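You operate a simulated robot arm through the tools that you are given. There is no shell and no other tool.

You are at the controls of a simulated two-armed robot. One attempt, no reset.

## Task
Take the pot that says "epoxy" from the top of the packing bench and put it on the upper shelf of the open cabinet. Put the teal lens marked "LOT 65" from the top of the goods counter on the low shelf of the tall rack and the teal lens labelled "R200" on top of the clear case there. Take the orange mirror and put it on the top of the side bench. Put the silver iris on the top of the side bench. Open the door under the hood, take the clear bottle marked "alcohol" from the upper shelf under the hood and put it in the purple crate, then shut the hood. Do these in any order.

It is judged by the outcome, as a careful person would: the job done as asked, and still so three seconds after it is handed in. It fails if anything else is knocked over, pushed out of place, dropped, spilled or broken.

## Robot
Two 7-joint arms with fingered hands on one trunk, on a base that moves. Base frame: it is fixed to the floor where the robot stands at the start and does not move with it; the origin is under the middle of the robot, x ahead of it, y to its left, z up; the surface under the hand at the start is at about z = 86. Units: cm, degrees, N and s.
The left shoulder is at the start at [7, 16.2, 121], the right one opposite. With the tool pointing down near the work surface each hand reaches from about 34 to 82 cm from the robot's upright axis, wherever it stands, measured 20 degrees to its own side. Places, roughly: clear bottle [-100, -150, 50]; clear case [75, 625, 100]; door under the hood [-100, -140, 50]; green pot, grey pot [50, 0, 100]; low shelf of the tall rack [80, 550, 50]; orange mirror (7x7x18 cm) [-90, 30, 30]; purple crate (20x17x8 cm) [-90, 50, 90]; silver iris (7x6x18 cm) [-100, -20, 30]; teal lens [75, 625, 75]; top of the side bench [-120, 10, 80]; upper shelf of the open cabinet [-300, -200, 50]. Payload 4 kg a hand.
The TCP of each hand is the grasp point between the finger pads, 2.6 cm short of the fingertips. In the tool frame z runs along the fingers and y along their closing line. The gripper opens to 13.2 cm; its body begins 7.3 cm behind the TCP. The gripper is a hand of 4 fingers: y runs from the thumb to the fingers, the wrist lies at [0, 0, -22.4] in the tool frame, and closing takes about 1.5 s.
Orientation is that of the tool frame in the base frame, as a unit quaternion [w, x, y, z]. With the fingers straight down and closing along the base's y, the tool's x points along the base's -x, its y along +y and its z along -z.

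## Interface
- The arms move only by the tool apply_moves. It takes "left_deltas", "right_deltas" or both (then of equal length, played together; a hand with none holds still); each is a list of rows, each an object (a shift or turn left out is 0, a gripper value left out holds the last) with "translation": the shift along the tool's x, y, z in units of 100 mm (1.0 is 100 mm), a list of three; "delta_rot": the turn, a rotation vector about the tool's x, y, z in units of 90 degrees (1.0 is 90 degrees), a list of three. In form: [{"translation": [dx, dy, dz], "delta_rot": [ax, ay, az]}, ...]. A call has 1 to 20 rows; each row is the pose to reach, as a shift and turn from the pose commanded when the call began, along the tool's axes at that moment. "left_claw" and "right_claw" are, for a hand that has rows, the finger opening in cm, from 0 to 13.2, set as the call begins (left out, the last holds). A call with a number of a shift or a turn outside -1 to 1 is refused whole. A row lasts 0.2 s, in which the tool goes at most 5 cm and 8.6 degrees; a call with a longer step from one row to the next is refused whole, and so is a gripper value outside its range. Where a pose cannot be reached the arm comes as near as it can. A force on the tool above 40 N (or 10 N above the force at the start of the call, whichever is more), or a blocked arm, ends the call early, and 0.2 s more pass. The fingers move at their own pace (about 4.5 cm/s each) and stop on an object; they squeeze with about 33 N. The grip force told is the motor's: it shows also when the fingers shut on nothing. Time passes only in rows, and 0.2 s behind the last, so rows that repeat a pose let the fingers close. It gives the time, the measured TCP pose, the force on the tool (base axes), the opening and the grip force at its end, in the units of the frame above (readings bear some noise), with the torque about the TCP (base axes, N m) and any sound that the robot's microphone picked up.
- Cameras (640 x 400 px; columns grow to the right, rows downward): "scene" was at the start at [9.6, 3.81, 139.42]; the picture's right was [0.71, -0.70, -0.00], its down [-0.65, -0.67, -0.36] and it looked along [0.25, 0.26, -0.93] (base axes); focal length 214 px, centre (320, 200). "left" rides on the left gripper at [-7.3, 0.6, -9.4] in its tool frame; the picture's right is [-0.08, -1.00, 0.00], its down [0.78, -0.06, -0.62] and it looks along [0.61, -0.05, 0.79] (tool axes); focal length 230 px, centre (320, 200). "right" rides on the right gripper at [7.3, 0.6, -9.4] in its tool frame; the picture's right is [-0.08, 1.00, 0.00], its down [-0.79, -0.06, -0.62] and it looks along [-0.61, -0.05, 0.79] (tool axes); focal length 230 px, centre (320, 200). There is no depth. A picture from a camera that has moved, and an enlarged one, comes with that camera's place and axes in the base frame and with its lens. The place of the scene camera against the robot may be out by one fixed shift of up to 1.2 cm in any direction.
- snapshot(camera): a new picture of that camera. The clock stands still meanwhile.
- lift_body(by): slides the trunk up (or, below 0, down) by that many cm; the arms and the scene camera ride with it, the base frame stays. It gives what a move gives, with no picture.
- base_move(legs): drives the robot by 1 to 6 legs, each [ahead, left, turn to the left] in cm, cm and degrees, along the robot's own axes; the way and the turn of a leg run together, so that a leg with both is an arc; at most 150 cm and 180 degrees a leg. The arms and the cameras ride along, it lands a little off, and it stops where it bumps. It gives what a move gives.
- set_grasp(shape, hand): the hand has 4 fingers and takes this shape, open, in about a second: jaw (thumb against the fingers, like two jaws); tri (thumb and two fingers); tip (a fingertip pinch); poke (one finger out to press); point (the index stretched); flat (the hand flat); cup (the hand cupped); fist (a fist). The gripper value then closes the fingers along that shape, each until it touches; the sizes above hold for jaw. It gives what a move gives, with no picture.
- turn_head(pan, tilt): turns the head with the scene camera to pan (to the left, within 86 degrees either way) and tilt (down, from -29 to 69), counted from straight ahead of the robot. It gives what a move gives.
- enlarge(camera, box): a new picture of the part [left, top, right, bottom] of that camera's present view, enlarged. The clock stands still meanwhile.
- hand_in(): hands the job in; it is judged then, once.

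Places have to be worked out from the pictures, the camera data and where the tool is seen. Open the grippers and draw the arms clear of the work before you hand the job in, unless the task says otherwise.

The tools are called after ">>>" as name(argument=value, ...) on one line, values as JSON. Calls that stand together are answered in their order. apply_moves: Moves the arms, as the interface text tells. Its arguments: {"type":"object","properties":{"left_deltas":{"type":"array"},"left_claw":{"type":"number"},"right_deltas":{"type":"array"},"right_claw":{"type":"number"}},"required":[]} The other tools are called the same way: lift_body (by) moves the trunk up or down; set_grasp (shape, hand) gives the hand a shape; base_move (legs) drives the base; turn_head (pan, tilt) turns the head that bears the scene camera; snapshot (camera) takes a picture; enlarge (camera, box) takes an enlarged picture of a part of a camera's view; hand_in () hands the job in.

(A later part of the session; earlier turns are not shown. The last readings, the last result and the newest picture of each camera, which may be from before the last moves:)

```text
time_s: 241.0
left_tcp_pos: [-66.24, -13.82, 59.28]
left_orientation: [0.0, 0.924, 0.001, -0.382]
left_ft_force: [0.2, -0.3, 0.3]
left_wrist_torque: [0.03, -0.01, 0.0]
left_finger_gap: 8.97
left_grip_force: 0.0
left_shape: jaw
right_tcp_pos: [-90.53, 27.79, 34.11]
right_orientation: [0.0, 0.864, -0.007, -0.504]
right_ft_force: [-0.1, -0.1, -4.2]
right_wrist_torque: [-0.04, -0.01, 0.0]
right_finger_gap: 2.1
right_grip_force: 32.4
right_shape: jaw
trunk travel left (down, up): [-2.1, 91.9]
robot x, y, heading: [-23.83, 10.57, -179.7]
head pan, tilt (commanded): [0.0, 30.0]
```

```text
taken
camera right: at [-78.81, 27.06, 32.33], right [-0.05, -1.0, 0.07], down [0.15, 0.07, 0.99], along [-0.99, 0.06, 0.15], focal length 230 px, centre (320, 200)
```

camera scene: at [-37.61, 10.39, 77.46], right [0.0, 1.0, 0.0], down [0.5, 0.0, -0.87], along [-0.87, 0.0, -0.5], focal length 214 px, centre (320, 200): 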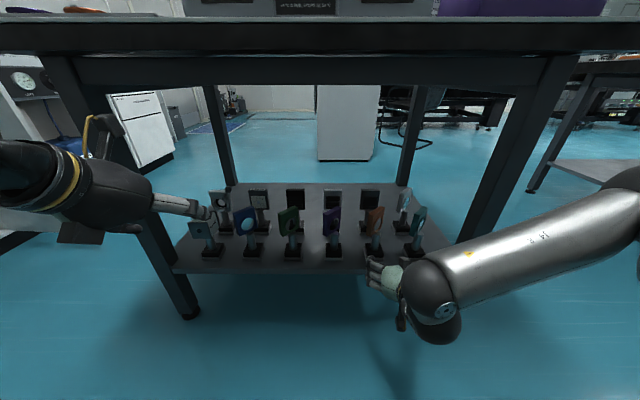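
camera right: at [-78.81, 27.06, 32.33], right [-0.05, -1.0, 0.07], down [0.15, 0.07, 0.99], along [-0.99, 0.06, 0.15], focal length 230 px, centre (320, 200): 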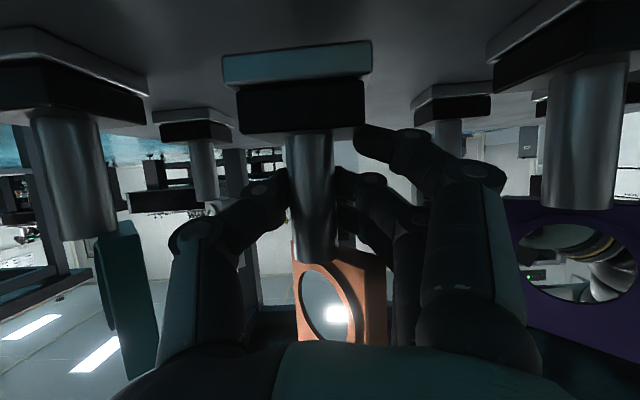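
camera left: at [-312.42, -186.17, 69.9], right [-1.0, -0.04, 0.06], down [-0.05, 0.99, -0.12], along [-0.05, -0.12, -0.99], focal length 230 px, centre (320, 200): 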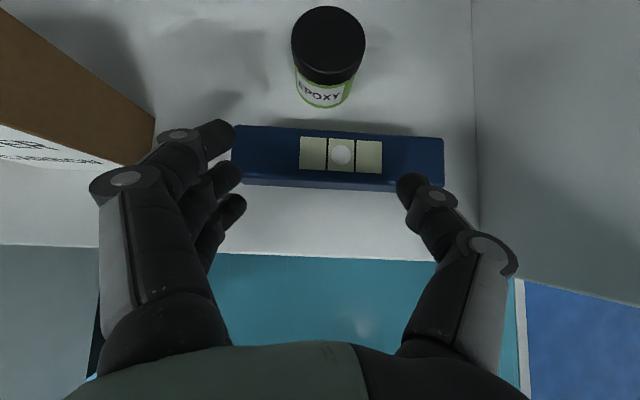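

The mirror is lifted with about a 4 N load. I'll pull it straight out from under the bench, then raise the trunk.

>>> base_move(legs=[[-16, 0, 0]])

>>> apply_moves(right_deltas=[{"translation": [0.13, 0, -0.23]}, {"translation": [0.27, 0, -0.46]}, {"translation": [0.4, 0, -0.69]}])

>>> snapshot(camera="scene")

```text
time_s: 242.4
left_tcp_pos: [-50.0, -13.84, 59.37]
left_orientation: [0.002, 0.924, 0.004, -0.383]
left_ft_force: [-0.6, -0.3, -0.6]
left_wrist_torque: [-0.01, 0.0, 0.01]
left_finger_gap: 8.97
left_grip_force: 0.0
left_shape: jaw
right_tcp_pos: [-74.48, 27.86, 34.13]
right_orientation: [0.001, 0.863, -0.006, -0.506]
right_ft_force: [0.5, -0.1, -5.3]
right_wrist_torque: [0.01, -0.03, -0.01]
right_finger_gap: 2.06
right_grip_force: 33.1
right_shape: jaw
trunk travel left (down, up): [-2.1, 91.9]
robot x, y, heading: [-8.56, 10.66, -179.7]
head pan, tilt (commanded): [0.0, 30.0]
```

```text
time_s: 243.2
left_tcp_pos: [-50.05, -13.73, 59.4]
left_orientation: [0.002, 0.924, 0.003, -0.383]
left_ft_force: [0.5, 0.7, 0.1]
left_wrist_torque: [0.01, 0.0, -0.01]
left_finger_gap: 8.98
left_grip_force: 0.1
left_shape: jaw
right_tcp_pos: [-66.58, 27.7, 34.0]
right_orientation: [0.002, 0.863, -0.005, -0.505]
right_ft_force: [-0.5, -0.5, -5.0]
right_wrist_torque: [-0.02, 0.0, 0.01]
right_finger_gap: 1.9
right_grip_force: 32.9
right_shape: jaw
trunk travel left (down, up): [-2.1, 91.9]
robot x, y, heading: [-8.44, 10.47, -179.7]
head pan, tilt (commanded): [0.0, 30.0]
```

```text
taken
camera scene: at [-21.69, 10.44, 77.76], right [-0.01, 1.0, 0.0], down [0.5, 0.0, -0.87], along [-0.87, -0.01, -0.5], focal length 214 px, centre (320, 200)
```

scene: 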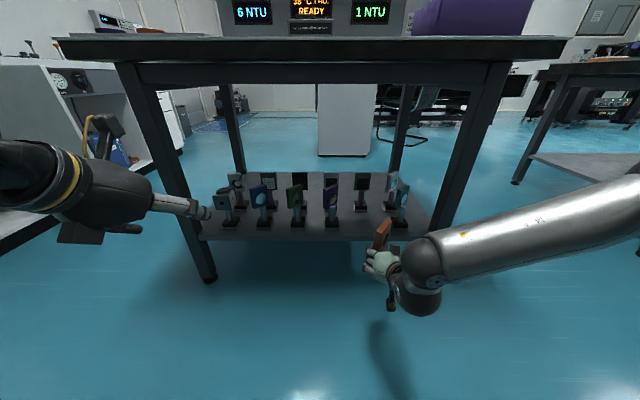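

The mirror is clear of the bench. I'll raise the trunk fully above crate and bottle height, then slide right to line up with the free spot behind the crate.

>>> lift_body(by=40)

>>> lift_body(by=38)

>>> base_move(legs=[[0, -28.5, 0]])

>>> turn_head(pan=0, tilt=40)

>>> snapshot(camera="scene")

>>> snapshot(camera="right")

```text
time_s: 247.0
left_tcp_pos: [-50.03, -13.9, 99.39]
left_orientation: [0.002, 0.924, 0.004, -0.383]
left_ft_force: [0.3, 0.2, -0.8]
left_wrist_torque: [-0.02, 0.0, -0.01]
left_finger_gap: 8.99
left_grip_force: 0.1
left_shape: jaw
right_tcp_pos: [-66.58, 27.71, 73.89]
right_orientation: [0.001, 0.863, -0.005, -0.506]
right_ft_force: [0.1, -0.3, -5.0]
right_wrist_torque: [0.01, -0.01, -0.02]
right_finger_gap: 1.86
right_grip_force: 33.0
right_shape: jaw
trunk travel left (down, up): [-42.1, 51.9]
robot x, y, heading: [-8.56, 10.85, -179.7]
head pan, tilt (commanded): [0.0, 30.0]
```

```text
time_s: 250.7
left_tcp_pos: [-50.14, -13.9, 137.41]
left_orientation: [0.001, 0.924, 0.003, -0.383]
left_ft_force: [-1.3, 0.3, 0.7]
left_wrist_torque: [-0.03, 0.03, -0.04]
left_finger_gap: 8.99
left_grip_force: 0.1
left_shape: jaw
right_tcp_pos: [-66.48, 27.62, 111.96]
right_orientation: [0.001, 0.863, -0.006, -0.505]
right_ft_force: [0.3, -0.5, -4.7]
right_wrist_torque: [0.01, 0.0, 0.02]
right_finger_gap: 1.87
right_grip_force: 32.8
right_shape: jaw
trunk travel left (down, up): [-80.1, 13.9]
robot x, y, heading: [-8.49, 10.91, -179.7]
head pan, tilt (commanded): [0.0, 30.0]
```

```text
time_s: 252.6
left_tcp_pos: [-50.23, 14.22, 137.29]
left_orientation: [0.0, 0.924, 0.003, -0.383]
left_ft_force: [0.9, 0.3, -0.4]
left_wrist_torque: [0.02, 0.02, -0.01]
left_finger_gap: 8.96
left_grip_force: 0.1
left_shape: jaw
right_tcp_pos: [-66.73, 55.63, 112.09]
right_orientation: [0.001, 0.863, -0.005, -0.505]
right_ft_force: [0.8, 0.8, -4.7]
right_wrist_torque: [-0.02, -0.06, -0.05]
right_finger_gap: 1.87
right_grip_force: 32.7
right_shape: jaw
trunk travel left (down, up): [-80.1, 13.9]
robot x, y, heading: [-8.29, 39.01, -179.9]
head pan, tilt (commanded): [0.0, 30.0]
```

```text
time_s: 253.4
left_tcp_pos: [-50.4, 14.4, 137.37]
left_orientation: [0.001, 0.924, 0.002, -0.383]
left_ft_force: [0.7, 0.3, -0.1]
left_wrist_torque: [0.01, -0.02, 0.0]
left_finger_gap: 9.01
left_grip_force: 0.0
left_shape: jaw
right_tcp_pos: [-66.6, 55.77, 111.91]
right_orientation: [0.001, 0.863, -0.006, -0.505]
right_ft_force: [0.7, -0.4, -5.2]
right_wrist_torque: [-0.05, -0.03, 0.03]
right_finger_gap: 1.9
right_grip_force: 32.8
right_shape: jaw
trunk travel left (down, up): [-80.1, 13.9]
robot x, y, heading: [-8.18, 38.78, -179.8]
head pan, tilt (commanded): [0.0, 40.0]
```

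```text
taken
camera scene: at [-21.34, 38.64, 154.23], right [0.0, 1.0, 0.0], down [0.64, 0.0, -0.77], along [-0.77, 0.0, -0.64], focal length 214 px, centre (320, 200)
```

scene: 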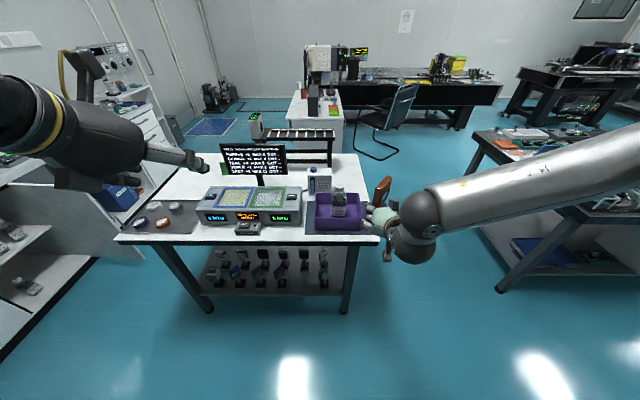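

```text
taken
camera right: at [-55.06, 55.07, 110.19], right [-0.05, -1.0, 0.08], down [0.15, 0.07, 0.99], along [-0.99, 0.06, 0.15], focal length 230 px, centre (320, 200)
```

right: 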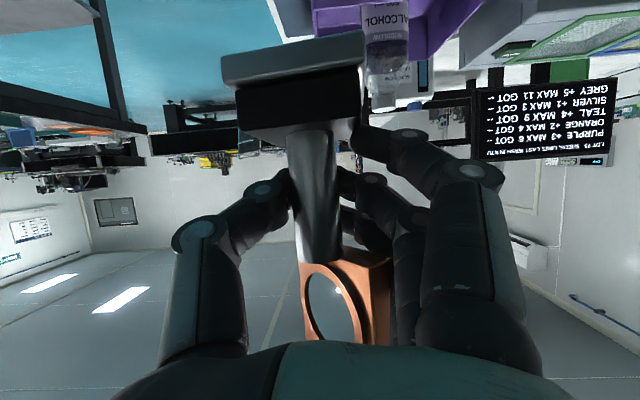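

The mirror is held with a slight lean. I'll enlarge the bench top to confirm the free spot behind the crate.

>>> enlarge(camera="scene", box=[110, 130, 410, 250])

```text
2.13 times, centred on (260, 190) of scene
camera zoom: at [-21.34, 38.64, 154.23], right [0.0, 1.0, 0.0], down [0.64, 0.0, -0.77], along [-0.77, 0.0, -0.64], focal length 458 px, centre (448, 221)
```

zoom: 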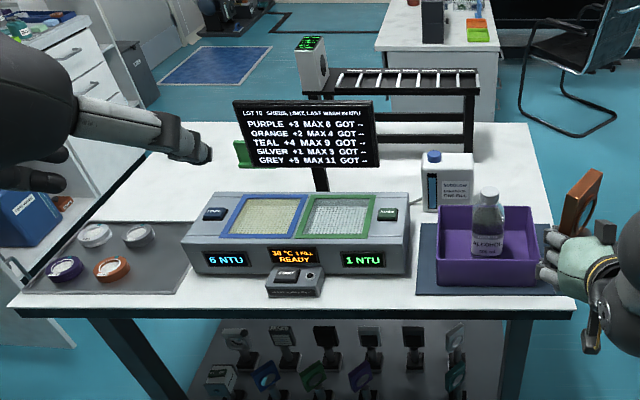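

The spot behind the crate is free. I'll drive forward 38 cm with the mirror held high, then extend the arm.

>>> base_move(legs=[[38, 0, 0]])

>>> apply_moves(right_deltas=[{"translation": [-0.16, 0, 0.28]}, {"translation": [-0.33, 0, 0.57]}, {"translation": [-0.5, 0, 0.866]}])

>>> apply_moves(right_deltas=[{"translation": [-0.16, 0.03, 0.28]}, {"translation": [-0.3, 0.05, 0.52]}, {"translation": [-0.45, 0.08, 0.78]}])

>>> turn_head(pan=-15, tilt=45)

>>> snapshot(camera="scene")

```text
time_s: 255.7
left_tcp_pos: [-87.41, 14.06, 137.32]
left_orientation: [0.001, 0.923, 0.004, -0.384]
left_ft_force: [-0.1, 0.2, -0.3]
left_wrist_torque: [0.02, 0.02, 0.01]
left_finger_gap: 9.0
left_grip_force: 0.1
left_shape: jaw
right_tcp_pos: [-104.01, 55.51, 112.08]
right_orientation: [0.001, 0.863, -0.006, -0.506]
right_ft_force: [0.0, -0.3, -4.1]
right_wrist_torque: [-0.04, -0.03, 0.05]
right_finger_gap: 1.84
right_grip_force: 33.3
right_shape: jaw
trunk travel left (down, up): [-80.1, 13.9]
robot x, y, heading: [-45.61, 38.82, -179.7]
head pan, tilt (commanded): [0.0, 40.0]
```

```text
time_s: 256.5
left_tcp_pos: [-87.92, 14.14, 137.21]
left_orientation: [0.001, 0.924, 0.003, -0.382]
left_ft_force: [-0.2, -0.5, -0.1]
left_wrist_torque: [0.02, -0.02, -0.01]
left_finger_gap: 8.99
left_grip_force: 0.1
left_shape: jaw
right_tcp_pos: [-114.0, 55.59, 112.01]
right_orientation: [0.001, 0.864, -0.005, -0.504]
right_ft_force: [-0.8, -0.5, -5.0]
right_wrist_torque: [-0.02, -0.01, -0.01]
right_finger_gap: 1.83
right_grip_force: 32.9
right_shape: jaw
trunk travel left (down, up): [-80.1, 13.9]
robot x, y, heading: [-45.62, 38.28, -179.8]
head pan, tilt (commanded): [0.0, 40.0]
```

```text
time_s: 257.3
left_tcp_pos: [-87.69, 14.14, 137.33]
left_orientation: [0.001, 0.924, 0.002, -0.383]
left_ft_force: [0.3, -0.3, -0.5]
left_wrist_torque: [0.0, -0.01, 0.01]
left_finger_gap: 8.97
left_grip_force: 0.1
left_shape: jaw
right_tcp_pos: [-121.32, 57.08, 113.43]
right_orientation: [0.002, 0.863, -0.005, -0.505]
right_ft_force: [0.6, 0.4, -4.9]
right_wrist_torque: [0.0, 0.0, -0.01]
right_finger_gap: 1.85
right_grip_force: 33.0
right_shape: jaw
right hand out of reach, approached as far as the arm can: row 2, 3
trunk travel left (down, up): [-80.1, 13.9]
robot x, y, heading: [-45.62, 38.38, -179.5]
head pan, tilt (commanded): [0.0, 40.0]
```

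```text
time_s: 258.1
left_tcp_pos: [-87.71, 13.97, 137.24]
left_orientation: [0.001, 0.924, 0.004, -0.382]
left_ft_force: [0.1, -0.1, 0.3]
left_wrist_torque: [-0.02, 0.02, 0.0]
left_finger_gap: 8.97
left_grip_force: 0.1
left_shape: jaw
right_tcp_pos: [-121.46, 56.98, 113.29]
right_orientation: [0.002, 0.863, -0.004, -0.505]
right_ft_force: [0.1, -0.7, -4.9]
right_wrist_torque: [0.0, -0.01, -0.01]
right_finger_gap: 1.88
right_grip_force: 32.8
right_shape: jaw
trunk travel left (down, up): [-80.1, 13.9]
robot x, y, heading: [-45.9, 38.59, -179.7]
head pan, tilt (commanded): [-15.0, 45.0]
```

```text
taken
camera scene: at [-58.07, 40.47, 153.5], right [0.25, 0.97, 0.0], down [0.68, -0.18, -0.71], along [-0.68, 0.18, -0.71], focal length 214 px, centre (320, 200)
```

scene: 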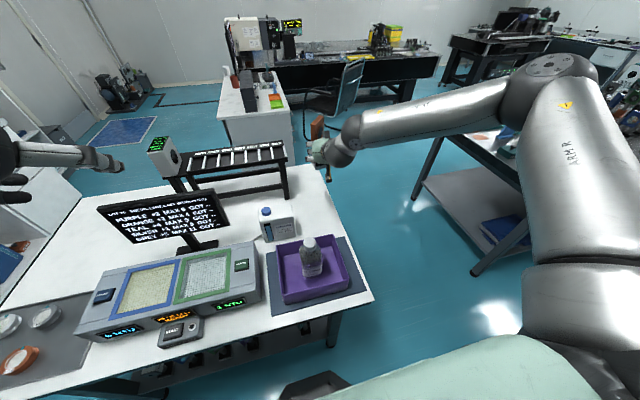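

The arm reached its limit at (-121.4, 57). I'll shift the base 2.5 cm forward and 2.5 cm left, then view the spot.

>>> base_move(legs=[[2.5, 2.7, 0]])

>>> lift_body(by=-14)

>>> enlarge(camera="scene", box=[230, 90, 400, 290])

>>> snapshot(camera="right")

```text
time_s: 259.0
left_tcp_pos: [-89.51, 12.14, 137.76]
left_orientation: [0.004, 0.923, 0.001, -0.385]
left_ft_force: [0.8, 1.3, 0.4]
left_wrist_torque: [-0.04, 0.02, -0.01]
left_finger_gap: 8.99
left_grip_force: 0.1
left_shape: jaw
right_tcp_pos: [-123.25, 54.97, 113.59]
right_orientation: [0.003, 0.862, -0.007, -0.508]
right_ft_force: [0.2, 0.3, -4.5]
right_wrist_torque: [-0.02, -0.02, 0.02]
right_finger_gap: 1.87
right_grip_force: 32.9
right_shape: jaw
trunk travel left (down, up): [-80.1, 13.9]
robot x, y, heading: [-48.23, 35.56, -179.7]
head pan, tilt (commanded): [-15.0, 45.0]
```

```text
time_s: 260.6
left_tcp_pos: [-89.96, 11.54, 123.48]
left_orientation: [0.002, 0.924, 0.004, -0.383]
left_ft_force: [0.0, 0.0, 0.1]
left_wrist_torque: [0.05, -0.01, -0.01]
left_finger_gap: 8.96
left_grip_force: 0.1
left_shape: jaw
right_tcp_pos: [-123.78, 54.44, 99.3]
right_orientation: [0.001, 0.863, -0.006, -0.506]
right_ft_force: [-0.8, -0.3, -4.7]
right_wrist_torque: [0.01, -0.01, 0.01]
right_finger_gap: 1.83
right_grip_force: 33.0
right_shape: jaw
trunk travel left (down, up): [-66.1, 27.9]
robot x, y, heading: [-48.56, 36.11, -179.5]
head pan, tilt (commanded): [-15.0, 45.0]
```

```text
2.00 times, centred on (315, 190) of scene
camera zoom: at [-60.47, 37.88, 139.5], right [0.25, 0.97, 0.0], down [0.68, -0.18, -0.71], along [-0.68, 0.18, -0.71], focal length 429 px, centre (330, 220)
```

zoom: 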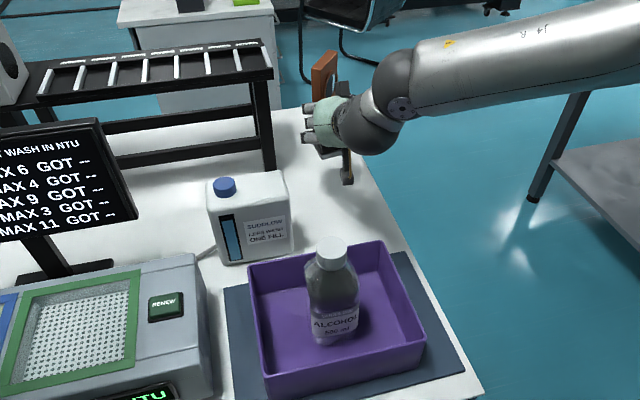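

```text
taken
camera right: at [-112.16, 53.78, 97.6], right [-0.05, -1.0, 0.08], down [0.15, 0.07, 0.99], along [-0.99, 0.06, 0.15], focal length 230 px, centre (320, 200)
```

right: 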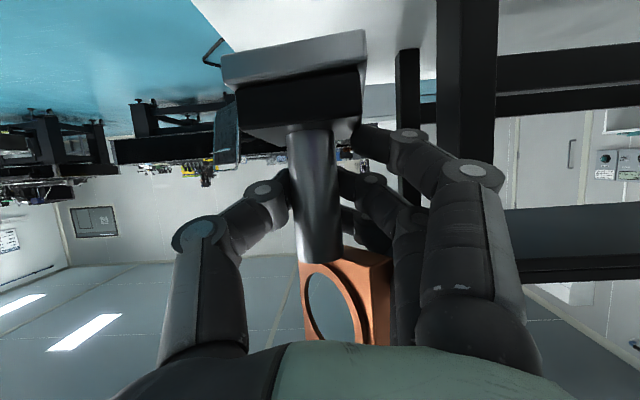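

The mirror's base is over clear bench. I'll lower 6 cm, then step down gently until contact.

>>> lift_body(by=-6)

>>> lift_body(by=-0.6)

>>> lift_body(by=-0.5)

>>> snapshot(camera="right")

```text
time_s: 261.6
left_tcp_pos: [-90.07, 11.33, 117.31]
left_orientation: [0.001, 0.924, 0.002, -0.382]
left_ft_force: [0.7, 0.0, -0.4]
left_wrist_torque: [0.02, 0.01, 0.0]
left_finger_gap: 8.99
left_grip_force: 0.1
left_shape: jaw
right_tcp_pos: [-123.8, 54.45, 93.26]
right_orientation: [0.001, 0.864, -0.006, -0.504]
right_ft_force: [-0.9, -0.3, -4.9]
right_wrist_torque: [-0.04, -0.03, -0.01]
right_finger_gap: 1.88
right_grip_force: 33.0
right_shape: jaw
trunk travel left (down, up): [-60.1, 33.9]
robot x, y, heading: [-48.38, 35.85, -179.6]
head pan, tilt (commanded): [-15.0, 45.0]
```

```text
time_s: 262.2
left_tcp_pos: [-90.15, 11.47, 116.71]
left_orientation: [0.001, 0.924, 0.002, -0.382]
left_ft_force: [-0.3, -0.8, 0.4]
left_wrist_torque: [0.0, -0.01, 0.0]
left_finger_gap: 8.97
left_grip_force: 0.0
left_shape: jaw
right_tcp_pos: [-123.72, 54.49, 92.75]
right_orientation: [0.002, 0.863, -0.005, -0.505]
right_ft_force: [0.4, 0.5, -5.5]
right_wrist_torque: [0.0, -0.02, -0.01]
right_finger_gap: 1.87
right_grip_force: 32.3
right_shape: jaw
trunk travel left (down, up): [-59.5, 34.5]
robot x, y, heading: [-48.44, 36.12, -179.9]
head pan, tilt (commanded): [-15.0, 45.0]
```

```text
time_s: 262.7
left_tcp_pos: [-90.06, 11.53, 116.22]
left_orientation: [0.001, 0.924, 0.002, -0.383]
left_ft_force: [-0.3, -0.1, 0.1]
left_wrist_torque: [-0.01, 0.05, 0.01]
left_finger_gap: 8.99
left_grip_force: 0.1
left_shape: jaw
right_tcp_pos: [-123.86, 54.55, 92.21]
right_orientation: [0.001, 0.863, -0.006, -0.505]
right_ft_force: [0.2, -0.1, -5.0]
right_wrist_torque: [0.0, -0.03, 0.01]
right_finger_gap: 1.84
right_grip_force: 32.8
right_shape: jaw
trunk travel left (down, up): [-59.0, 35.0]
robot x, y, heading: [-47.73, 35.78, -179.6]
head pan, tilt (commanded): [-15.0, 45.0]
```

```text
taken
camera right: at [-112.18, 53.76, 90.47], right [-0.05, -1.0, 0.07], down [0.15, 0.07, 0.99], along [-0.99, 0.06, 0.15], focal length 230 px, centre (320, 200)
```

right: 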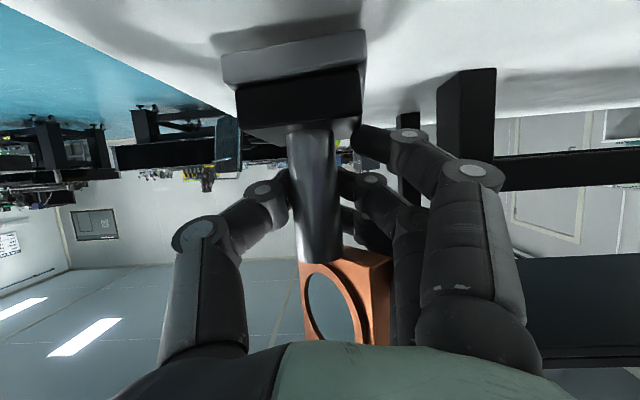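

No contact yet. I'll continue down in small steps.

>>> lift_body(by=-0.5)

>>> lift_body(by=-0.4)

>>> lift_body(by=-0.3)

```text
time_s: 263.3
left_tcp_pos: [-89.97, 11.53, 115.78]
left_orientation: [0.001, 0.924, 0.002, -0.383]
left_ft_force: [0.0, -0.3, -0.5]
left_wrist_torque: [0.01, -0.01, -0.02]
left_finger_gap: 8.96
left_grip_force: 0.1
left_shape: jaw
right_tcp_pos: [-123.89, 54.48, 91.72]
right_orientation: [0.001, 0.863, -0.006, -0.505]
right_ft_force: [-0.2, 0.1, -6.0]
right_wrist_torque: [-0.02, -0.03, 0.05]
right_finger_gap: 1.87
right_grip_force: 33.3
right_shape: jaw
trunk travel left (down, up): [-58.5, 35.5]
robot x, y, heading: [-48.11, 35.79, -180.1]
head pan, tilt (commanded): [-15.0, 45.0]
```

```text
time_s: 263.8
left_tcp_pos: [-90.07, 11.52, 115.48]
left_orientation: [0.001, 0.924, 0.002, -0.383]
left_ft_force: [0.2, 0.6, 0.2]
left_wrist_torque: [-0.01, 0.0, 0.0]
left_finger_gap: 8.95
left_grip_force: 0.1
left_shape: jaw
right_tcp_pos: [-123.73, 54.44, 91.55]
right_orientation: [0.001, 0.863, -0.007, -0.506]
right_ft_force: [-0.7, -0.5, 1.9]
right_wrist_torque: [-0.15, -0.13, -0.03]
right_finger_gap: 1.9
right_grip_force: 33.0
right_shape: jaw
trunk travel left (down, up): [-58.1, 35.9]
robot x, y, heading: [-48.09, 36.25, -179.6]
head pan, tilt (commanded): [-15.0, 45.0]
```

```text
time_s: 264.3
left_tcp_pos: [-89.88, 11.51, 115.08]
left_orientation: [0.001, 0.924, 0.003, -0.383]
left_ft_force: [-0.5, -0.2, -0.4]
left_wrist_torque: [-0.03, 0.02, -0.05]
left_finger_gap: 9.02
left_grip_force: 0.0
left_shape: jaw
right_tcp_pos: [-123.78, 54.52, 91.33]
right_orientation: [0.003, 0.861, -0.006, -0.508]
right_ft_force: [-3.9, 1.0, 14.2]
right_wrist_torque: [-0.33, -0.24, -0.05]
right_finger_gap: 1.89
right_grip_force: 32.9
right_shape: jaw
trunk travel left (down, up): [-57.8, 36.2]
robot x, y, heading: [-47.94, 35.97, -179.8]
head pan, tilt (commanded): [-15.0, 45.0]
```

Contact is made, 14 N. I'll check the base contact visually and then release slowly.

>>> snapshot(camera="right")

>>> apply_moves(right_deltas=[{"translation": [0, 0, 0]}, {"translation": [0, 0, 0]}, {"translation": [0, 0, 0]}, {"translation": [0, 0, 0]}, {"translation": [0, 0, 0]}], right_claw=5.5)

>>> snapshot(camera="right")

```text
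taken
camera right: at [-112.21, 53.7, 89.63], right [-0.05, -1.0, 0.08], down [0.16, 0.07, 0.98], along [-0.99, 0.06, 0.16], focal length 230 px, centre (320, 200)
```

right: 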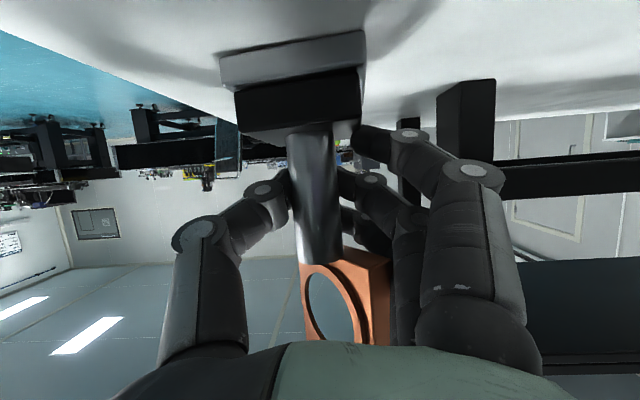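

```text
time_s: 265.5
left_tcp_pos: [-89.96, 11.47, 115.09]
left_orientation: [0.001, 0.924, 0.002, -0.383]
left_ft_force: [0.5, -1.1, 0.3]
left_wrist_torque: [-0.01, 0.02, -0.01]
left_finger_gap: 8.98
left_grip_force: 0.0
left_shape: jaw
right_tcp_pos: [-123.75, 54.5, 91.01]
right_orientation: [0.002, 0.863, -0.005, -0.505]
right_ft_force: [0.1, 0.1, -0.1]
right_wrist_torque: [0.0, 0.02, 0.03]
right_finger_gap: 5.41
right_grip_force: 0.1
right_shape: jaw
trunk travel left (down, up): [-57.8, 36.2]
robot x, y, heading: [-47.99, 35.93, -179.7]
head pan, tilt (commanded): [-15.0, 45.0]
```

```text
taken
camera right: at [-112.11, 53.74, 89.32], right [-0.05, -1.0, 0.07], down [0.15, 0.07, 0.99], along [-0.99, 0.06, 0.15], focal length 230 px, centre (320, 200)
```

right: 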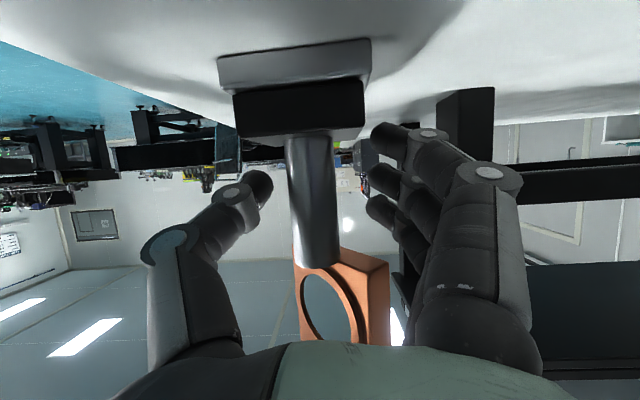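

The mirror stands flat on the bench top. I'll retract 5 cm, open wide and rise straight up so nothing touches the mirror or the crate.

>>> apply_moves(right_deltas=[{"translation": [0.08, 0, -0.144]}, {"translation": [0.17, 0, -0.29]}, {"translation": [0.25, 0, -0.433]}, {"translation": [0.25, 0, -0.433]}])

>>> apply_moves(right_deltas=[{"translation": [0, 0, 0]}, {"translation": [0, 0, 0]}, {"translation": [0, 0, 0]}, {"translation": [0, 0, 0]}, {"translation": [0, 0, 0]}, {"translation": [0, 0, 0]}], right_claw=12.5)

>>> snapshot(camera="right")

```text
time_s: 266.5
left_tcp_pos: [-90.05, 11.53, 115.16]
left_orientation: [0.002, 0.924, 0.003, -0.383]
left_ft_force: [-0.3, 0.0, 0.0]
left_wrist_torque: [-0.02, 0.03, 0.0]
left_finger_gap: 9.01
left_grip_force: 0.0
left_shape: jaw
right_tcp_pos: [-118.79, 54.36, 91.02]
right_orientation: [0.001, 0.863, -0.006, -0.505]
right_ft_force: [1.9, -0.1, 0.1]
right_wrist_torque: [-0.02, -0.01, -0.01]
right_finger_gap: 5.45
right_grip_force: 0.0
right_shape: jaw
trunk travel left (down, up): [-57.8, 36.2]
robot x, y, heading: [-48.45, 36.14, -179.8]
head pan, tilt (commanded): [-15.0, 45.0]
```

```text
time_s: 267.9
left_tcp_pos: [-89.92, 11.49, 115.12]
left_orientation: [0.0, 0.924, 0.002, -0.383]
left_ft_force: [-0.1, -0.3, 0.1]
left_wrist_torque: [0.01, -0.04, 0.01]
left_finger_gap: 8.99
left_grip_force: 0.0
left_shape: jaw
right_tcp_pos: [-118.71, 54.4, 90.88]
right_orientation: [0.0, 0.863, -0.006, -0.506]
right_ft_force: [0.4, 0.5, -0.3]
right_wrist_torque: [0.0, -0.02, 0.0]
right_finger_gap: 12.49
right_grip_force: 0.1
right_shape: jaw
trunk travel left (down, up): [-57.8, 36.2]
robot x, y, heading: [-48.39, 36.13, -180.0]
head pan, tilt (commanded): [-15.0, 45.0]
```

```text
taken
camera right: at [-107.15, 53.63, 89.25], right [-0.05, -1.0, 0.07], down [0.15, 0.07, 0.99], along [-0.99, 0.06, 0.15], focal length 230 px, centre (320, 200)
```

right: 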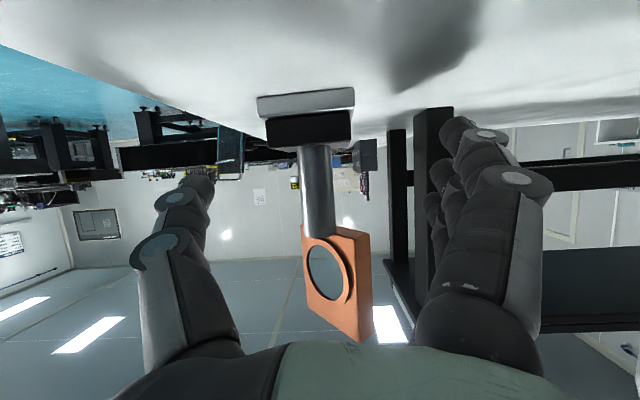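

The mirror stands upright and free. I'll rise 18 cm and back the base away.

>>> lift_body(by=18)

>>> base_move(legs=[[-38, 0, 0]])

>>> turn_head(pan=0, tilt=40)

>>> snapshot(camera="scene")

```text
time_s: 269.9
left_tcp_pos: [-90.08, 11.61, 133.01]
left_orientation: [0.001, 0.924, 0.003, -0.383]
left_ft_force: [0.0, 0.4, 0.2]
left_wrist_torque: [0.01, 0.0, -0.01]
left_finger_gap: 8.98
left_grip_force: 0.0
left_shape: jaw
right_tcp_pos: [-118.86, 54.35, 109.01]
right_orientation: [0.001, 0.863, -0.006, -0.506]
right_ft_force: [0.9, 0.3, 0.3]
right_wrist_torque: [0.06, 0.02, 0.01]
right_finger_gap: 12.48
right_grip_force: 0.0
right_shape: jaw
trunk travel left (down, up): [-75.8, 18.2]
robot x, y, heading: [-47.96, 36.03, -179.6]
head pan, tilt (commanded): [-15.0, 45.0]
```

```text
time_s: 272.4
left_tcp_pos: [-51.64, 11.56, 133.13]
left_orientation: [0.002, 0.924, 0.005, -0.383]
left_ft_force: [1.2, 0.2, 0.7]
left_wrist_torque: [0.01, 0.02, -0.01]
left_finger_gap: 8.97
left_grip_force: 0.1
left_shape: jaw
right_tcp_pos: [-80.65, 54.14, 108.91]
right_orientation: [0.003, 0.863, -0.003, -0.505]
right_ft_force: [-0.5, 0.2, -0.1]
right_wrist_torque: [0.01, -0.02, 0.02]
right_finger_gap: 12.5
right_grip_force: 0.1
right_shape: jaw
trunk travel left (down, up): [-75.8, 18.2]
robot x, y, heading: [-9.82, 36.85, -179.4]
head pan, tilt (commanded): [-15.0, 45.0]
```

```text
time_s: 273.1
left_tcp_pos: [-51.49, 11.47, 133.1]
left_orientation: [0.003, 0.923, 0.005, -0.384]
left_ft_force: [0.2, -0.1, -0.8]
left_wrist_torque: [-0.03, 0.0, -0.01]
left_finger_gap: 8.99
left_grip_force: 0.1
left_shape: jaw
right_tcp_pos: [-80.58, 54.13, 109.01]
right_orientation: [0.004, 0.863, -0.002, -0.506]
right_ft_force: [-0.2, 0.1, 0.1]
right_wrist_torque: [0.03, 0.01, 0.01]
right_finger_gap: 12.46
right_grip_force: 0.0
right_shape: jaw
trunk travel left (down, up): [-75.8, 18.2]
robot x, y, heading: [-9.6, 36.22, -179.2]
head pan, tilt (commanded): [0.0, 40.0]
```

```text
taken
camera scene: at [-22.67, 35.95, 149.94], right [-0.01, 1.0, 0.0], down [0.64, 0.01, -0.77], along [-0.77, -0.01, -0.64], focal length 214 px, centre (320, 200)
```

scene: 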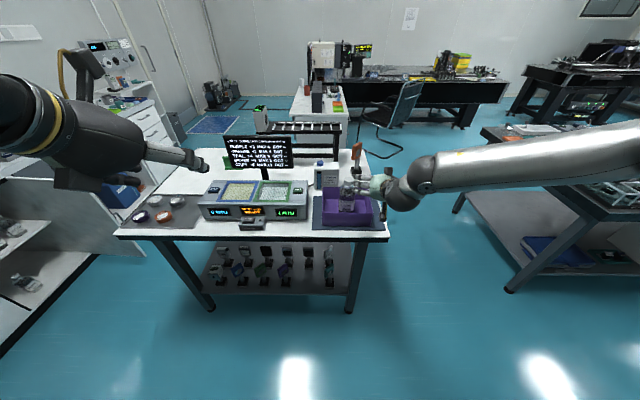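

The mirror is in place. For the iris I'd rather approach from the bench's south end, so first I'll close the solvent door. I'll point the right hand straight down, retract it, and turn to face the hood.

>>> apply_moves(right_deltas=[{"translation": [0.06, 0, -0.11], "delta_rot": [0, 0.083, 0]}, {"translation": [0.12, 0, -0.22], "delta_rot": [0, 0.167, 0]}, {"translation": [0.19, 0, -0.32], "delta_rot": [0, 0.25, 0]}, {"translation": [0.25, 0, -0.43], "delta_rot": [0, 0.333, 0]}, {"translation": [0.31, 0, -0.54], "delta_rot": [0, 0.417, 0]}, {"translation": [0.37, 0, -0.65], "delta_rot": [0, 0.5, 0]}, {"translation": [0.44, 0, -0.76], "delta_rot": [0, 0.583, 0]}, {"translation": [0.5, 0, -0.866], "delta_rot": [0, 0.667, 0]}])

>>> apply_moves(right_deltas=[{"translation": [0.33, 0, 0]}, {"translation": [0.66, 0, 0]}, {"translation": [1.0, 0, 0]}], right_claw=0)

>>> apply_moves(right_deltas=[{"translation": [0.33, 0, 0]}, {"translation": [0.66, 0, 0]}, {"translation": [1.0, 0, 0]}])

>>> base_move(legs=[[0, 0, 89.3]])

```text
time_s: 274.9
left_tcp_pos: [-51.49, 11.59, 133.2]
left_orientation: [0.002, 0.924, 0.006, -0.383]
left_ft_force: [0.2, 0.2, 0.6]
left_wrist_torque: [-0.04, 0.0, -0.01]
left_finger_gap: 8.98
left_grip_force: 0.1
left_shape: jaw
right_tcp_pos: [-67.59, 56.9, 109.39]
right_orientation: [0.007, 1.0, -0.001, -0.007]
right_ft_force: [0.1, 0.1, -0.3]
right_wrist_torque: [-0.02, 0.0, 0.0]
right_finger_gap: 12.5
right_grip_force: 0.2
right_shape: jaw
right hand out of reach, approached as far as the arm can: row 6, 7, 8
trunk travel left (down, up): [-75.8, 18.2]
robot x, y, heading: [-9.9, 36.53, -179.5]
head pan, tilt (commanded): [0.0, 40.0]
```

```text
time_s: 275.7
left_tcp_pos: [-51.38, 11.58, 133.01]
left_orientation: [0.002, 0.923, 0.005, -0.384]
left_ft_force: [0.0, 0.7, 0.0]
left_wrist_torque: [0.0, -0.02, 0.02]
left_finger_gap: 8.99
left_grip_force: 0.1
left_shape: jaw
right_tcp_pos: [-57.67, 56.72, 109.04]
right_orientation: [0.004, 1.0, -0.002, -0.006]
right_ft_force: [0.1, 0.6, 0.5]
right_wrist_torque: [0.03, -0.02, -0.03]
right_finger_gap: 5.52
right_grip_force: 0.1
right_shape: jaw
trunk travel left (down, up): [-75.8, 18.2]
robot x, y, heading: [-9.96, 36.05, -179.2]
head pan, tilt (commanded): [0.0, 40.0]
```

```text
time_s: 276.5
left_tcp_pos: [-51.48, 11.44, 133.07]
left_orientation: [0.003, 0.924, 0.006, -0.383]
left_ft_force: [0.0, 0.4, 1.4]
left_wrist_torque: [0.01, -0.03, -0.02]
left_finger_gap: 8.97
left_grip_force: 0.0
left_shape: jaw
right_tcp_pos: [-47.41, 57.05, 108.99]
right_orientation: [0.004, 1.0, -0.001, -0.006]
right_ft_force: [-0.6, -0.4, -0.9]
right_wrist_torque: [0.01, 0.05, 0.0]
right_finger_gap: 0.0
right_grip_force: 2.4
right_shape: jaw
trunk travel left (down, up): [-75.8, 18.2]
robot x, y, heading: [-10.19, 36.49, -179.6]
head pan, tilt (commanded): [0.0, 40.0]
```

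```text
time_s: 280.8
left_tcp_pos: [15.1, -5.13, 133.08]
left_orientation: [0.273, 0.648, 0.659, -0.269]
left_ft_force: [0.3, -0.4, -0.1]
left_wrist_torque: [-0.01, 0.01, 0.02]
left_finger_gap: 8.99
left_grip_force: 0.0
left_shape: jaw
right_tcp_pos: [-30.49, -1.39, 108.83]
right_orientation: [0.007, 0.706, 0.708, -0.001]
right_ft_force: [-1.3, 0.1, -0.8]
right_wrist_torque: [0.04, 0.0, 0.02]
right_finger_gap: 0.0
right_grip_force: 32.7
right_shape: jaw
trunk travel left (down, up): [-75.8, 18.2]
robot x, y, heading: [-9.96, 36.32, -88.8]
head pan, tilt (commanded): [0.0, 40.0]
```

Facing south now. I'll drive down the aisle and over to about (-62, -76) in front of the hood, away from the side bench corner.

>>> base_move(legs=[[105, 0, -1], [0, -54, 0], [6, 0, 0]])

>>> turn_head(pan=-45, tilt=45)

>>> snapshot(camera="scene")

```text
time_s: 289.4
left_tcp_pos: [-38.14, -115.04, 133.39]
left_orientation: [0.274, 0.651, 0.654, -0.273]
left_ft_force: [0.2, 0.8, 0.2]
left_wrist_torque: [-0.02, -0.01, 0.01]
left_finger_gap: 8.99
left_grip_force: 0.1
left_shape: jaw
right_tcp_pos: [-83.53, -110.92, 109.2]
right_orientation: [0.008, 0.71, 0.704, -0.004]
right_ft_force: [-0.7, 0.3, 0.7]
right_wrist_torque: [-0.05, -0.01, -0.01]
right_finger_gap: 0.0
right_grip_force: 33.7
right_shape: jaw
trunk travel left (down, up): [-75.8, 18.2]
robot x, y, heading: [-62.36, -73.96, -89.6]
head pan, tilt (commanded): [0.0, 40.0]
```

```text
time_s: 290.5
left_tcp_pos: [-38.1, -115.67, 133.12]
left_orientation: [0.272, 0.651, 0.654, -0.272]
left_ft_force: [0.1, 0.2, 0.5]
left_wrist_torque: [-0.04, 0.01, 0.0]
left_finger_gap: 8.96
left_grip_force: 0.1
left_shape: jaw
right_tcp_pos: [-83.62, -111.37, 109.02]
right_orientation: [0.007, 0.71, 0.704, -0.002]
right_ft_force: [-0.1, 0.5, 0.2]
right_wrist_torque: [-0.02, 0.02, 0.0]
right_finger_gap: 0.0
right_grip_force: 33.1
right_shape: jaw
trunk travel left (down, up): [-75.8, 18.2]
robot x, y, heading: [-62.65, -73.9, -89.7]
head pan, tilt (commanded): [-45.0, 45.0]
```

```text
taken
camera scene: at [-67.6, -84.85, 149.22], right [-0.71, 0.7, 0.0], down [0.5, 0.5, -0.71], along [-0.5, -0.5, -0.71], focal length 214 px, centre (320, 200)
```

scene: 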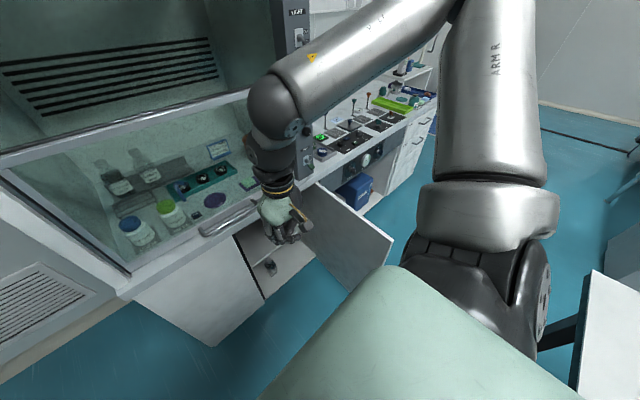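

The door is about 87° open, with its end at (-119, -98) and its top at z≈82. I'll carry the right hand at z 109 over the door to its west (outer) side.

>>> apply_moves(right_deltas=[{"translation": [0.05, -0.33, 0]}, {"translation": [0.1, -0.66, 0]}, {"translation": [0.15, -1.0, 0]}])

>>> apply_moves(right_deltas=[{"translation": [0.05, -0.33, 0]}, {"translation": [0.1, -0.66, 0]}, {"translation": [0.15, -1.0, 0]}])

>>> apply_moves(right_deltas=[{"translation": [0.05, -0.33, 0]}, {"translation": [0.1, -0.66, 0]}, {"translation": [0.15, -1.0, 0]}])

>>> apply_moves(right_deltas=[{"translation": [0.0, -0.33, 0]}, {"translation": [0.0, -0.66, 0]}, {"translation": [0.0, -1.0, 0]}])

>>> apply_moves(right_deltas=[{"translation": [0.0, -0.33, 0]}, {"translation": [0.0, -0.66, 0]}, {"translation": [0.0, -0.9, 0]}])

>>> snapshot(camera="scene")

```text
time_s: 291.3
left_tcp_pos: [-38.27, -115.79, 133.29]
left_orientation: [0.272, 0.652, 0.655, -0.27]
left_ft_force: [0.1, 0.5, -0.1]
left_wrist_torque: [-0.04, -0.01, 0.03]
left_finger_gap: 8.97
left_grip_force: 0.0
left_shape: jaw
right_tcp_pos: [-93.83, -109.79, 108.88]
right_orientation: [0.007, 0.71, 0.704, -0.002]
right_ft_force: [-0.8, 0.2, 0.0]
right_wrist_torque: [-0.01, -0.01, -0.05]
right_finger_gap: 0.0
right_grip_force: 33.4
right_shape: jaw
trunk travel left (down, up): [-75.8, 18.2]
robot x, y, heading: [-62.5, -73.66, -89.9]
head pan, tilt (commanded): [-45.0, 45.0]
```

```text
time_s: 292.1
left_tcp_pos: [-38.17, -115.85, 133.29]
left_orientation: [0.272, 0.651, 0.655, -0.27]
left_ft_force: [0.5, -0.4, -0.8]
left_wrist_torque: [0.02, 0.0, 0.0]
left_finger_gap: 8.98
left_grip_force: 0.1
left_shape: jaw
right_tcp_pos: [-103.73, -108.37, 108.85]
right_orientation: [0.007, 0.71, 0.704, -0.001]
right_ft_force: [-0.4, 0.2, -0.9]
right_wrist_torque: [0.0, -0.03, -0.01]
right_finger_gap: 0.01
right_grip_force: 33.1
right_shape: jaw
trunk travel left (down, up): [-75.8, 18.2]
robot x, y, heading: [-62.62, -73.82, -89.5]
head pan, tilt (commanded): [-45.0, 45.0]
```

```text
time_s: 292.9
left_tcp_pos: [-38.16, -115.79, 133.13]
left_orientation: [0.272, 0.651, 0.655, -0.271]
left_ft_force: [-0.7, 0.0, 1.2]
left_wrist_torque: [0.0, 0.02, 0.04]
left_finger_gap: 9.01
left_grip_force: 0.1
left_shape: jaw
right_tcp_pos: [-113.64, -106.45, 108.99]
right_orientation: [0.007, 0.711, 0.704, -0.002]
right_ft_force: [0.3, -0.9, -0.2]
right_wrist_torque: [0.01, 0.0, 0.01]
right_finger_gap: 0.0
right_grip_force: 33.2
right_shape: jaw
trunk travel left (down, up): [-75.8, 18.2]
robot x, y, heading: [-62.28, -73.96, -89.8]
head pan, tilt (commanded): [-45.0, 45.0]
```

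```text
time_s: 293.7
left_tcp_pos: [-38.14, -115.92, 133.13]
left_orientation: [0.272, 0.652, 0.655, -0.27]
left_ft_force: [-0.1, -0.6, -0.7]
left_wrist_torque: [-0.02, -0.02, 0.0]
left_finger_gap: 8.98
left_grip_force: 0.0
left_shape: jaw
right_tcp_pos: [-123.66, -106.62, 108.64]
right_orientation: [0.008, 0.71, 0.704, -0.001]
right_ft_force: [-0.6, 0.4, 0.9]
right_wrist_torque: [0.03, -0.02, 0.01]
right_finger_gap: 0.01
right_grip_force: 32.4
right_shape: jaw
trunk travel left (down, up): [-75.8, 18.2]
robot x, y, heading: [-62.54, -74.21, -89.6]
head pan, tilt (commanded): [-45.0, 45.0]
```

```text
time_s: 294.5
left_tcp_pos: [-38.15, -115.87, 132.93]
left_orientation: [0.272, 0.651, 0.655, -0.271]
left_ft_force: [0.7, 0.6, 0.5]
left_wrist_torque: [-0.01, -0.01, 0.0]
left_finger_gap: 8.99
left_grip_force: 0.1
left_shape: jaw
right_tcp_pos: [-132.61, -106.54, 108.61]
right_orientation: [0.007, 0.711, 0.703, 0.0]
right_ft_force: [0.6, 0.3, 0.3]
right_wrist_torque: [0.03, 0.02, 0.01]
right_finger_gap: 0.01
right_grip_force: 33.4
right_shape: jaw
trunk travel left (down, up): [-75.8, 18.2]
robot x, y, heading: [-62.24, -74.14, -89.7]
head pan, tilt (commanded): [-45.0, 45.0]
```

```text
taken
camera scene: at [-67.66, -85.03, 149.2], right [-0.71, 0.7, 0.0], down [0.5, 0.5, -0.71], along [-0.5, -0.5, -0.71], focal length 214 px, centre (320, 200)
```

scene: 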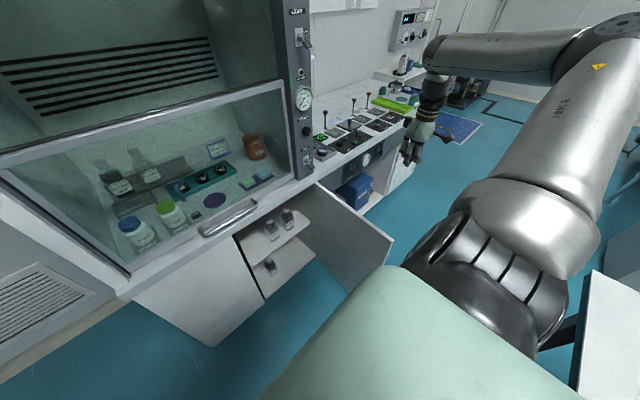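

The hand is west of the door. I'll lower the trunk 38 cm so the hand is beside the door's outer face, with the forearm staying above the door.

>>> lift_body(by=-38)

>>> snapshot(camera="scene")

>>> snapshot(camera="right")

```text
time_s: 298.2
left_tcp_pos: [-38.07, -115.88, 95.18]
left_orientation: [0.272, 0.651, 0.655, -0.27]
left_ft_force: [0.8, 0.3, 0.3]
left_wrist_torque: [0.01, -0.03, 0.01]
left_finger_gap: 9.0
left_grip_force: 0.0
left_shape: jaw
right_tcp_pos: [-132.46, -106.55, 70.63]
right_orientation: [0.007, 0.71, 0.704, -0.002]
right_ft_force: [0.2, -0.1, 0.7]
right_wrist_torque: [0.0, 0.01, 0.01]
right_finger_gap: 0.0
right_grip_force: 33.4
right_shape: jaw
trunk travel left (down, up): [-37.8, 56.2]
robot x, y, heading: [-62.55, -73.83, -89.8]
head pan, tilt (commanded): [-45.0, 45.0]
```

```text
taken
camera scene: at [-67.62, -84.99, 111.21], right [-0.71, 0.7, 0.0], down [0.5, 0.5, -0.71], along [-0.5, -0.5, -0.71], focal length 214 px, centre (320, 200)
```

scene: 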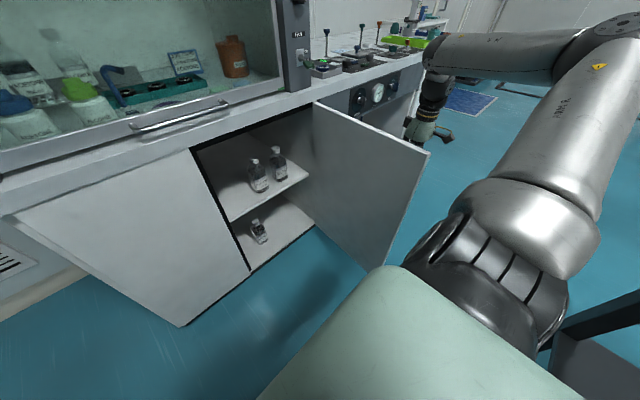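

```text
taken
camera right: at [-132.0, -99.18, 79.93], right [1.0, -0.09, 0.01], down [-0.07, -0.78, 0.63], along [-0.05, -0.62, -0.78], focal length 230 px, centre (320, 200)
```

right: 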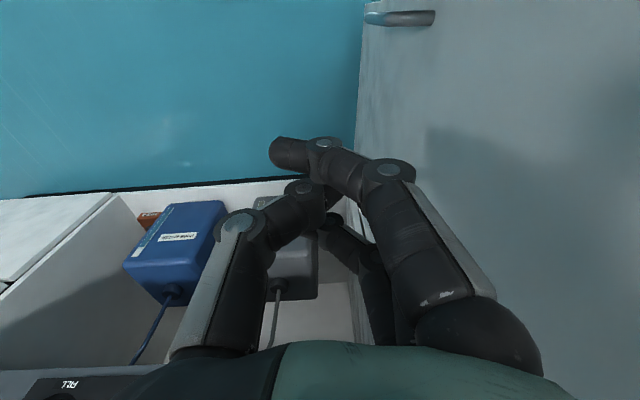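

The door face is about 7 cm east of my hand. I'll sweep the hand along the closing arc in steps.

>>> apply_moves(right_deltas=[{"translation": [-0.03, 0.25, 0]}, {"translation": [-0.05, 0.5, 0]}, {"translation": [-0.08, 0.75, 0]}, {"translation": [-0.1, 1.0, 0]}])

>>> apply_moves(right_deltas=[{"translation": [-0.03, 0.25, 0]}, {"translation": [-0.05, 0.5, 0]}, {"translation": [-0.08, 0.75, 0]}, {"translation": [-0.1, 1.0, 0]}])

>>> snapshot(camera="scene")

```text
time_s: 299.2
left_tcp_pos: [-38.04, -115.86, 95.13]
left_orientation: [0.272, 0.651, 0.655, -0.271]
left_ft_force: [-0.4, -0.1, 0.6]
left_wrist_torque: [-0.02, 0.01, 0.02]
left_finger_gap: 8.95
left_grip_force: 0.1
left_shape: jaw
right_tcp_pos: [-122.35, -107.85, 70.7]
right_orientation: [0.007, 0.711, 0.703, -0.002]
right_ft_force: [-0.1, 0.4, 0.1]
right_wrist_torque: [0.01, 0.02, -0.01]
right_finger_gap: 0.0
right_grip_force: 33.0
right_shape: jaw
trunk travel left (down, up): [-37.8, 56.2]
robot x, y, heading: [-62.4, -73.88, -89.7]
head pan, tilt (commanded): [-45.0, 45.0]
```

```text
time_s: 300.2
left_tcp_pos: [-38.07, -115.95, 95.2]
left_orientation: [0.272, 0.651, 0.655, -0.271]
left_ft_force: [-0.8, -0.4, -0.5]
left_wrist_torque: [0.02, -0.03, -0.01]
left_finger_gap: 8.98
left_grip_force: 0.1
left_shape: jaw
right_tcp_pos: [-112.49, -108.72, 70.91]
right_orientation: [0.007, 0.71, 0.704, -0.002]
right_ft_force: [0.0, 0.5, 0.1]
right_wrist_torque: [0.02, 0.0, -0.03]
right_finger_gap: 0.0
right_grip_force: 32.9
right_shape: jaw
trunk travel left (down, up): [-37.8, 56.2]
robot x, y, heading: [-62.61, -73.93, -89.5]
head pan, tilt (commanded): [-45.0, 45.0]
```

```text
taken
camera scene: at [-67.61, -85.0, 111.2], right [-0.71, 0.7, 0.0], down [0.5, 0.5, -0.71], along [-0.5, -0.5, -0.71], focal length 214 px, centre (320, 200)
```

scene: 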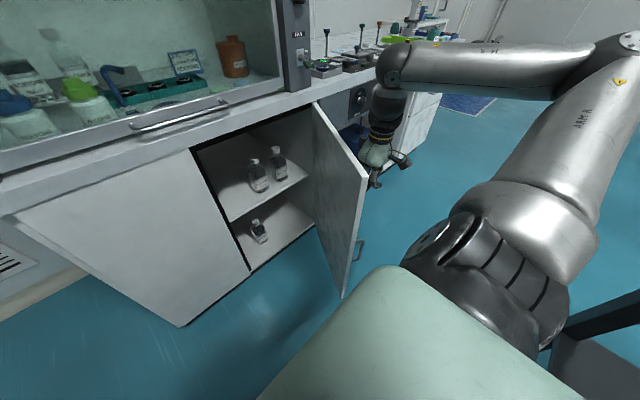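

The door is swinging closed. I'll continue along the arc.

>>> apply_moves(right_deltas=[{"translation": [-0.1, 0.22, 0]}, {"translation": [-0.2, 0.45, 0]}, {"translation": [-0.29, 0.68, 0]}, {"translation": [-0.38, 0.9, 0]}])

>>> apply_moves(right_deltas=[{"translation": [-0.2, 0.23, 0]}, {"translation": [-0.4, 0.46, 0]}, {"translation": [-0.6, 0.7, 0]}, {"translation": [-0.8, 0.93, 0]}])

>>> snapshot(camera="scene")

```text
time_s: 301.2
left_tcp_pos: [-38.06, -115.77, 95.11]
left_orientation: [0.272, 0.651, 0.655, -0.27]
left_ft_force: [-0.1, -0.1, 1.0]
left_wrist_torque: [0.0, -0.02, 0.01]
left_finger_gap: 8.99
left_grip_force: 0.0
left_shape: jaw
right_tcp_pos: [-103.33, -112.71, 70.94]
right_orientation: [0.007, 0.71, 0.704, -0.002]
right_ft_force: [0.4, -0.1, 0.6]
right_wrist_torque: [0.01, -0.03, 0.01]
right_finger_gap: 0.01
right_grip_force: 33.4
right_shape: jaw
trunk travel left (down, up): [-37.8, 56.2]
robot x, y, heading: [-62.2, -73.7, -89.8]
head pan, tilt (commanded): [-45.0, 45.0]
```

```text
time_s: 302.2
left_tcp_pos: [-38.08, -115.85, 95.12]
left_orientation: [0.272, 0.651, 0.655, -0.27]
left_ft_force: [0.6, -0.7, 0.5]
left_wrist_torque: [0.02, -0.02, 0.01]
left_finger_gap: 8.97
left_grip_force: 0.1
left_shape: jaw
right_tcp_pos: [-94.19, -120.87, 71.05]
right_orientation: [0.006, 0.711, 0.703, -0.001]
right_ft_force: [0.4, 0.5, -1.0]
right_wrist_torque: [0.02, 0.0, 0.02]
right_finger_gap: 0.0
right_grip_force: 33.5
right_shape: jaw
trunk travel left (down, up): [-37.8, 56.2]
robot x, y, heading: [-62.44, -73.79, -89.5]
head pan, tilt (commanded): [-45.0, 45.0]
```

```text
taken
camera scene: at [-67.56, -85.06, 111.2], right [-0.71, 0.7, 0.0], down [0.5, 0.5, -0.71], along [-0.5, -0.5, -0.71], focal length 214 px, centre (320, 200)
```

scene: 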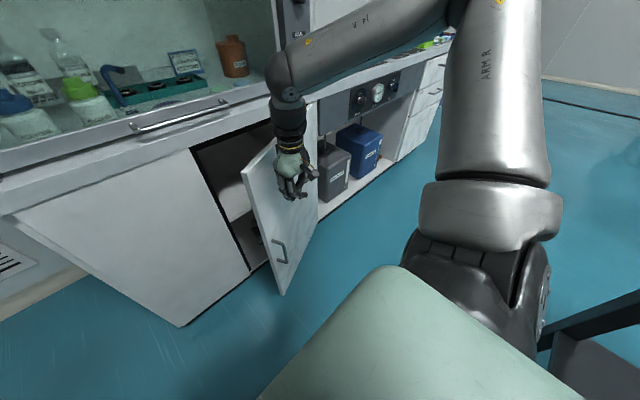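

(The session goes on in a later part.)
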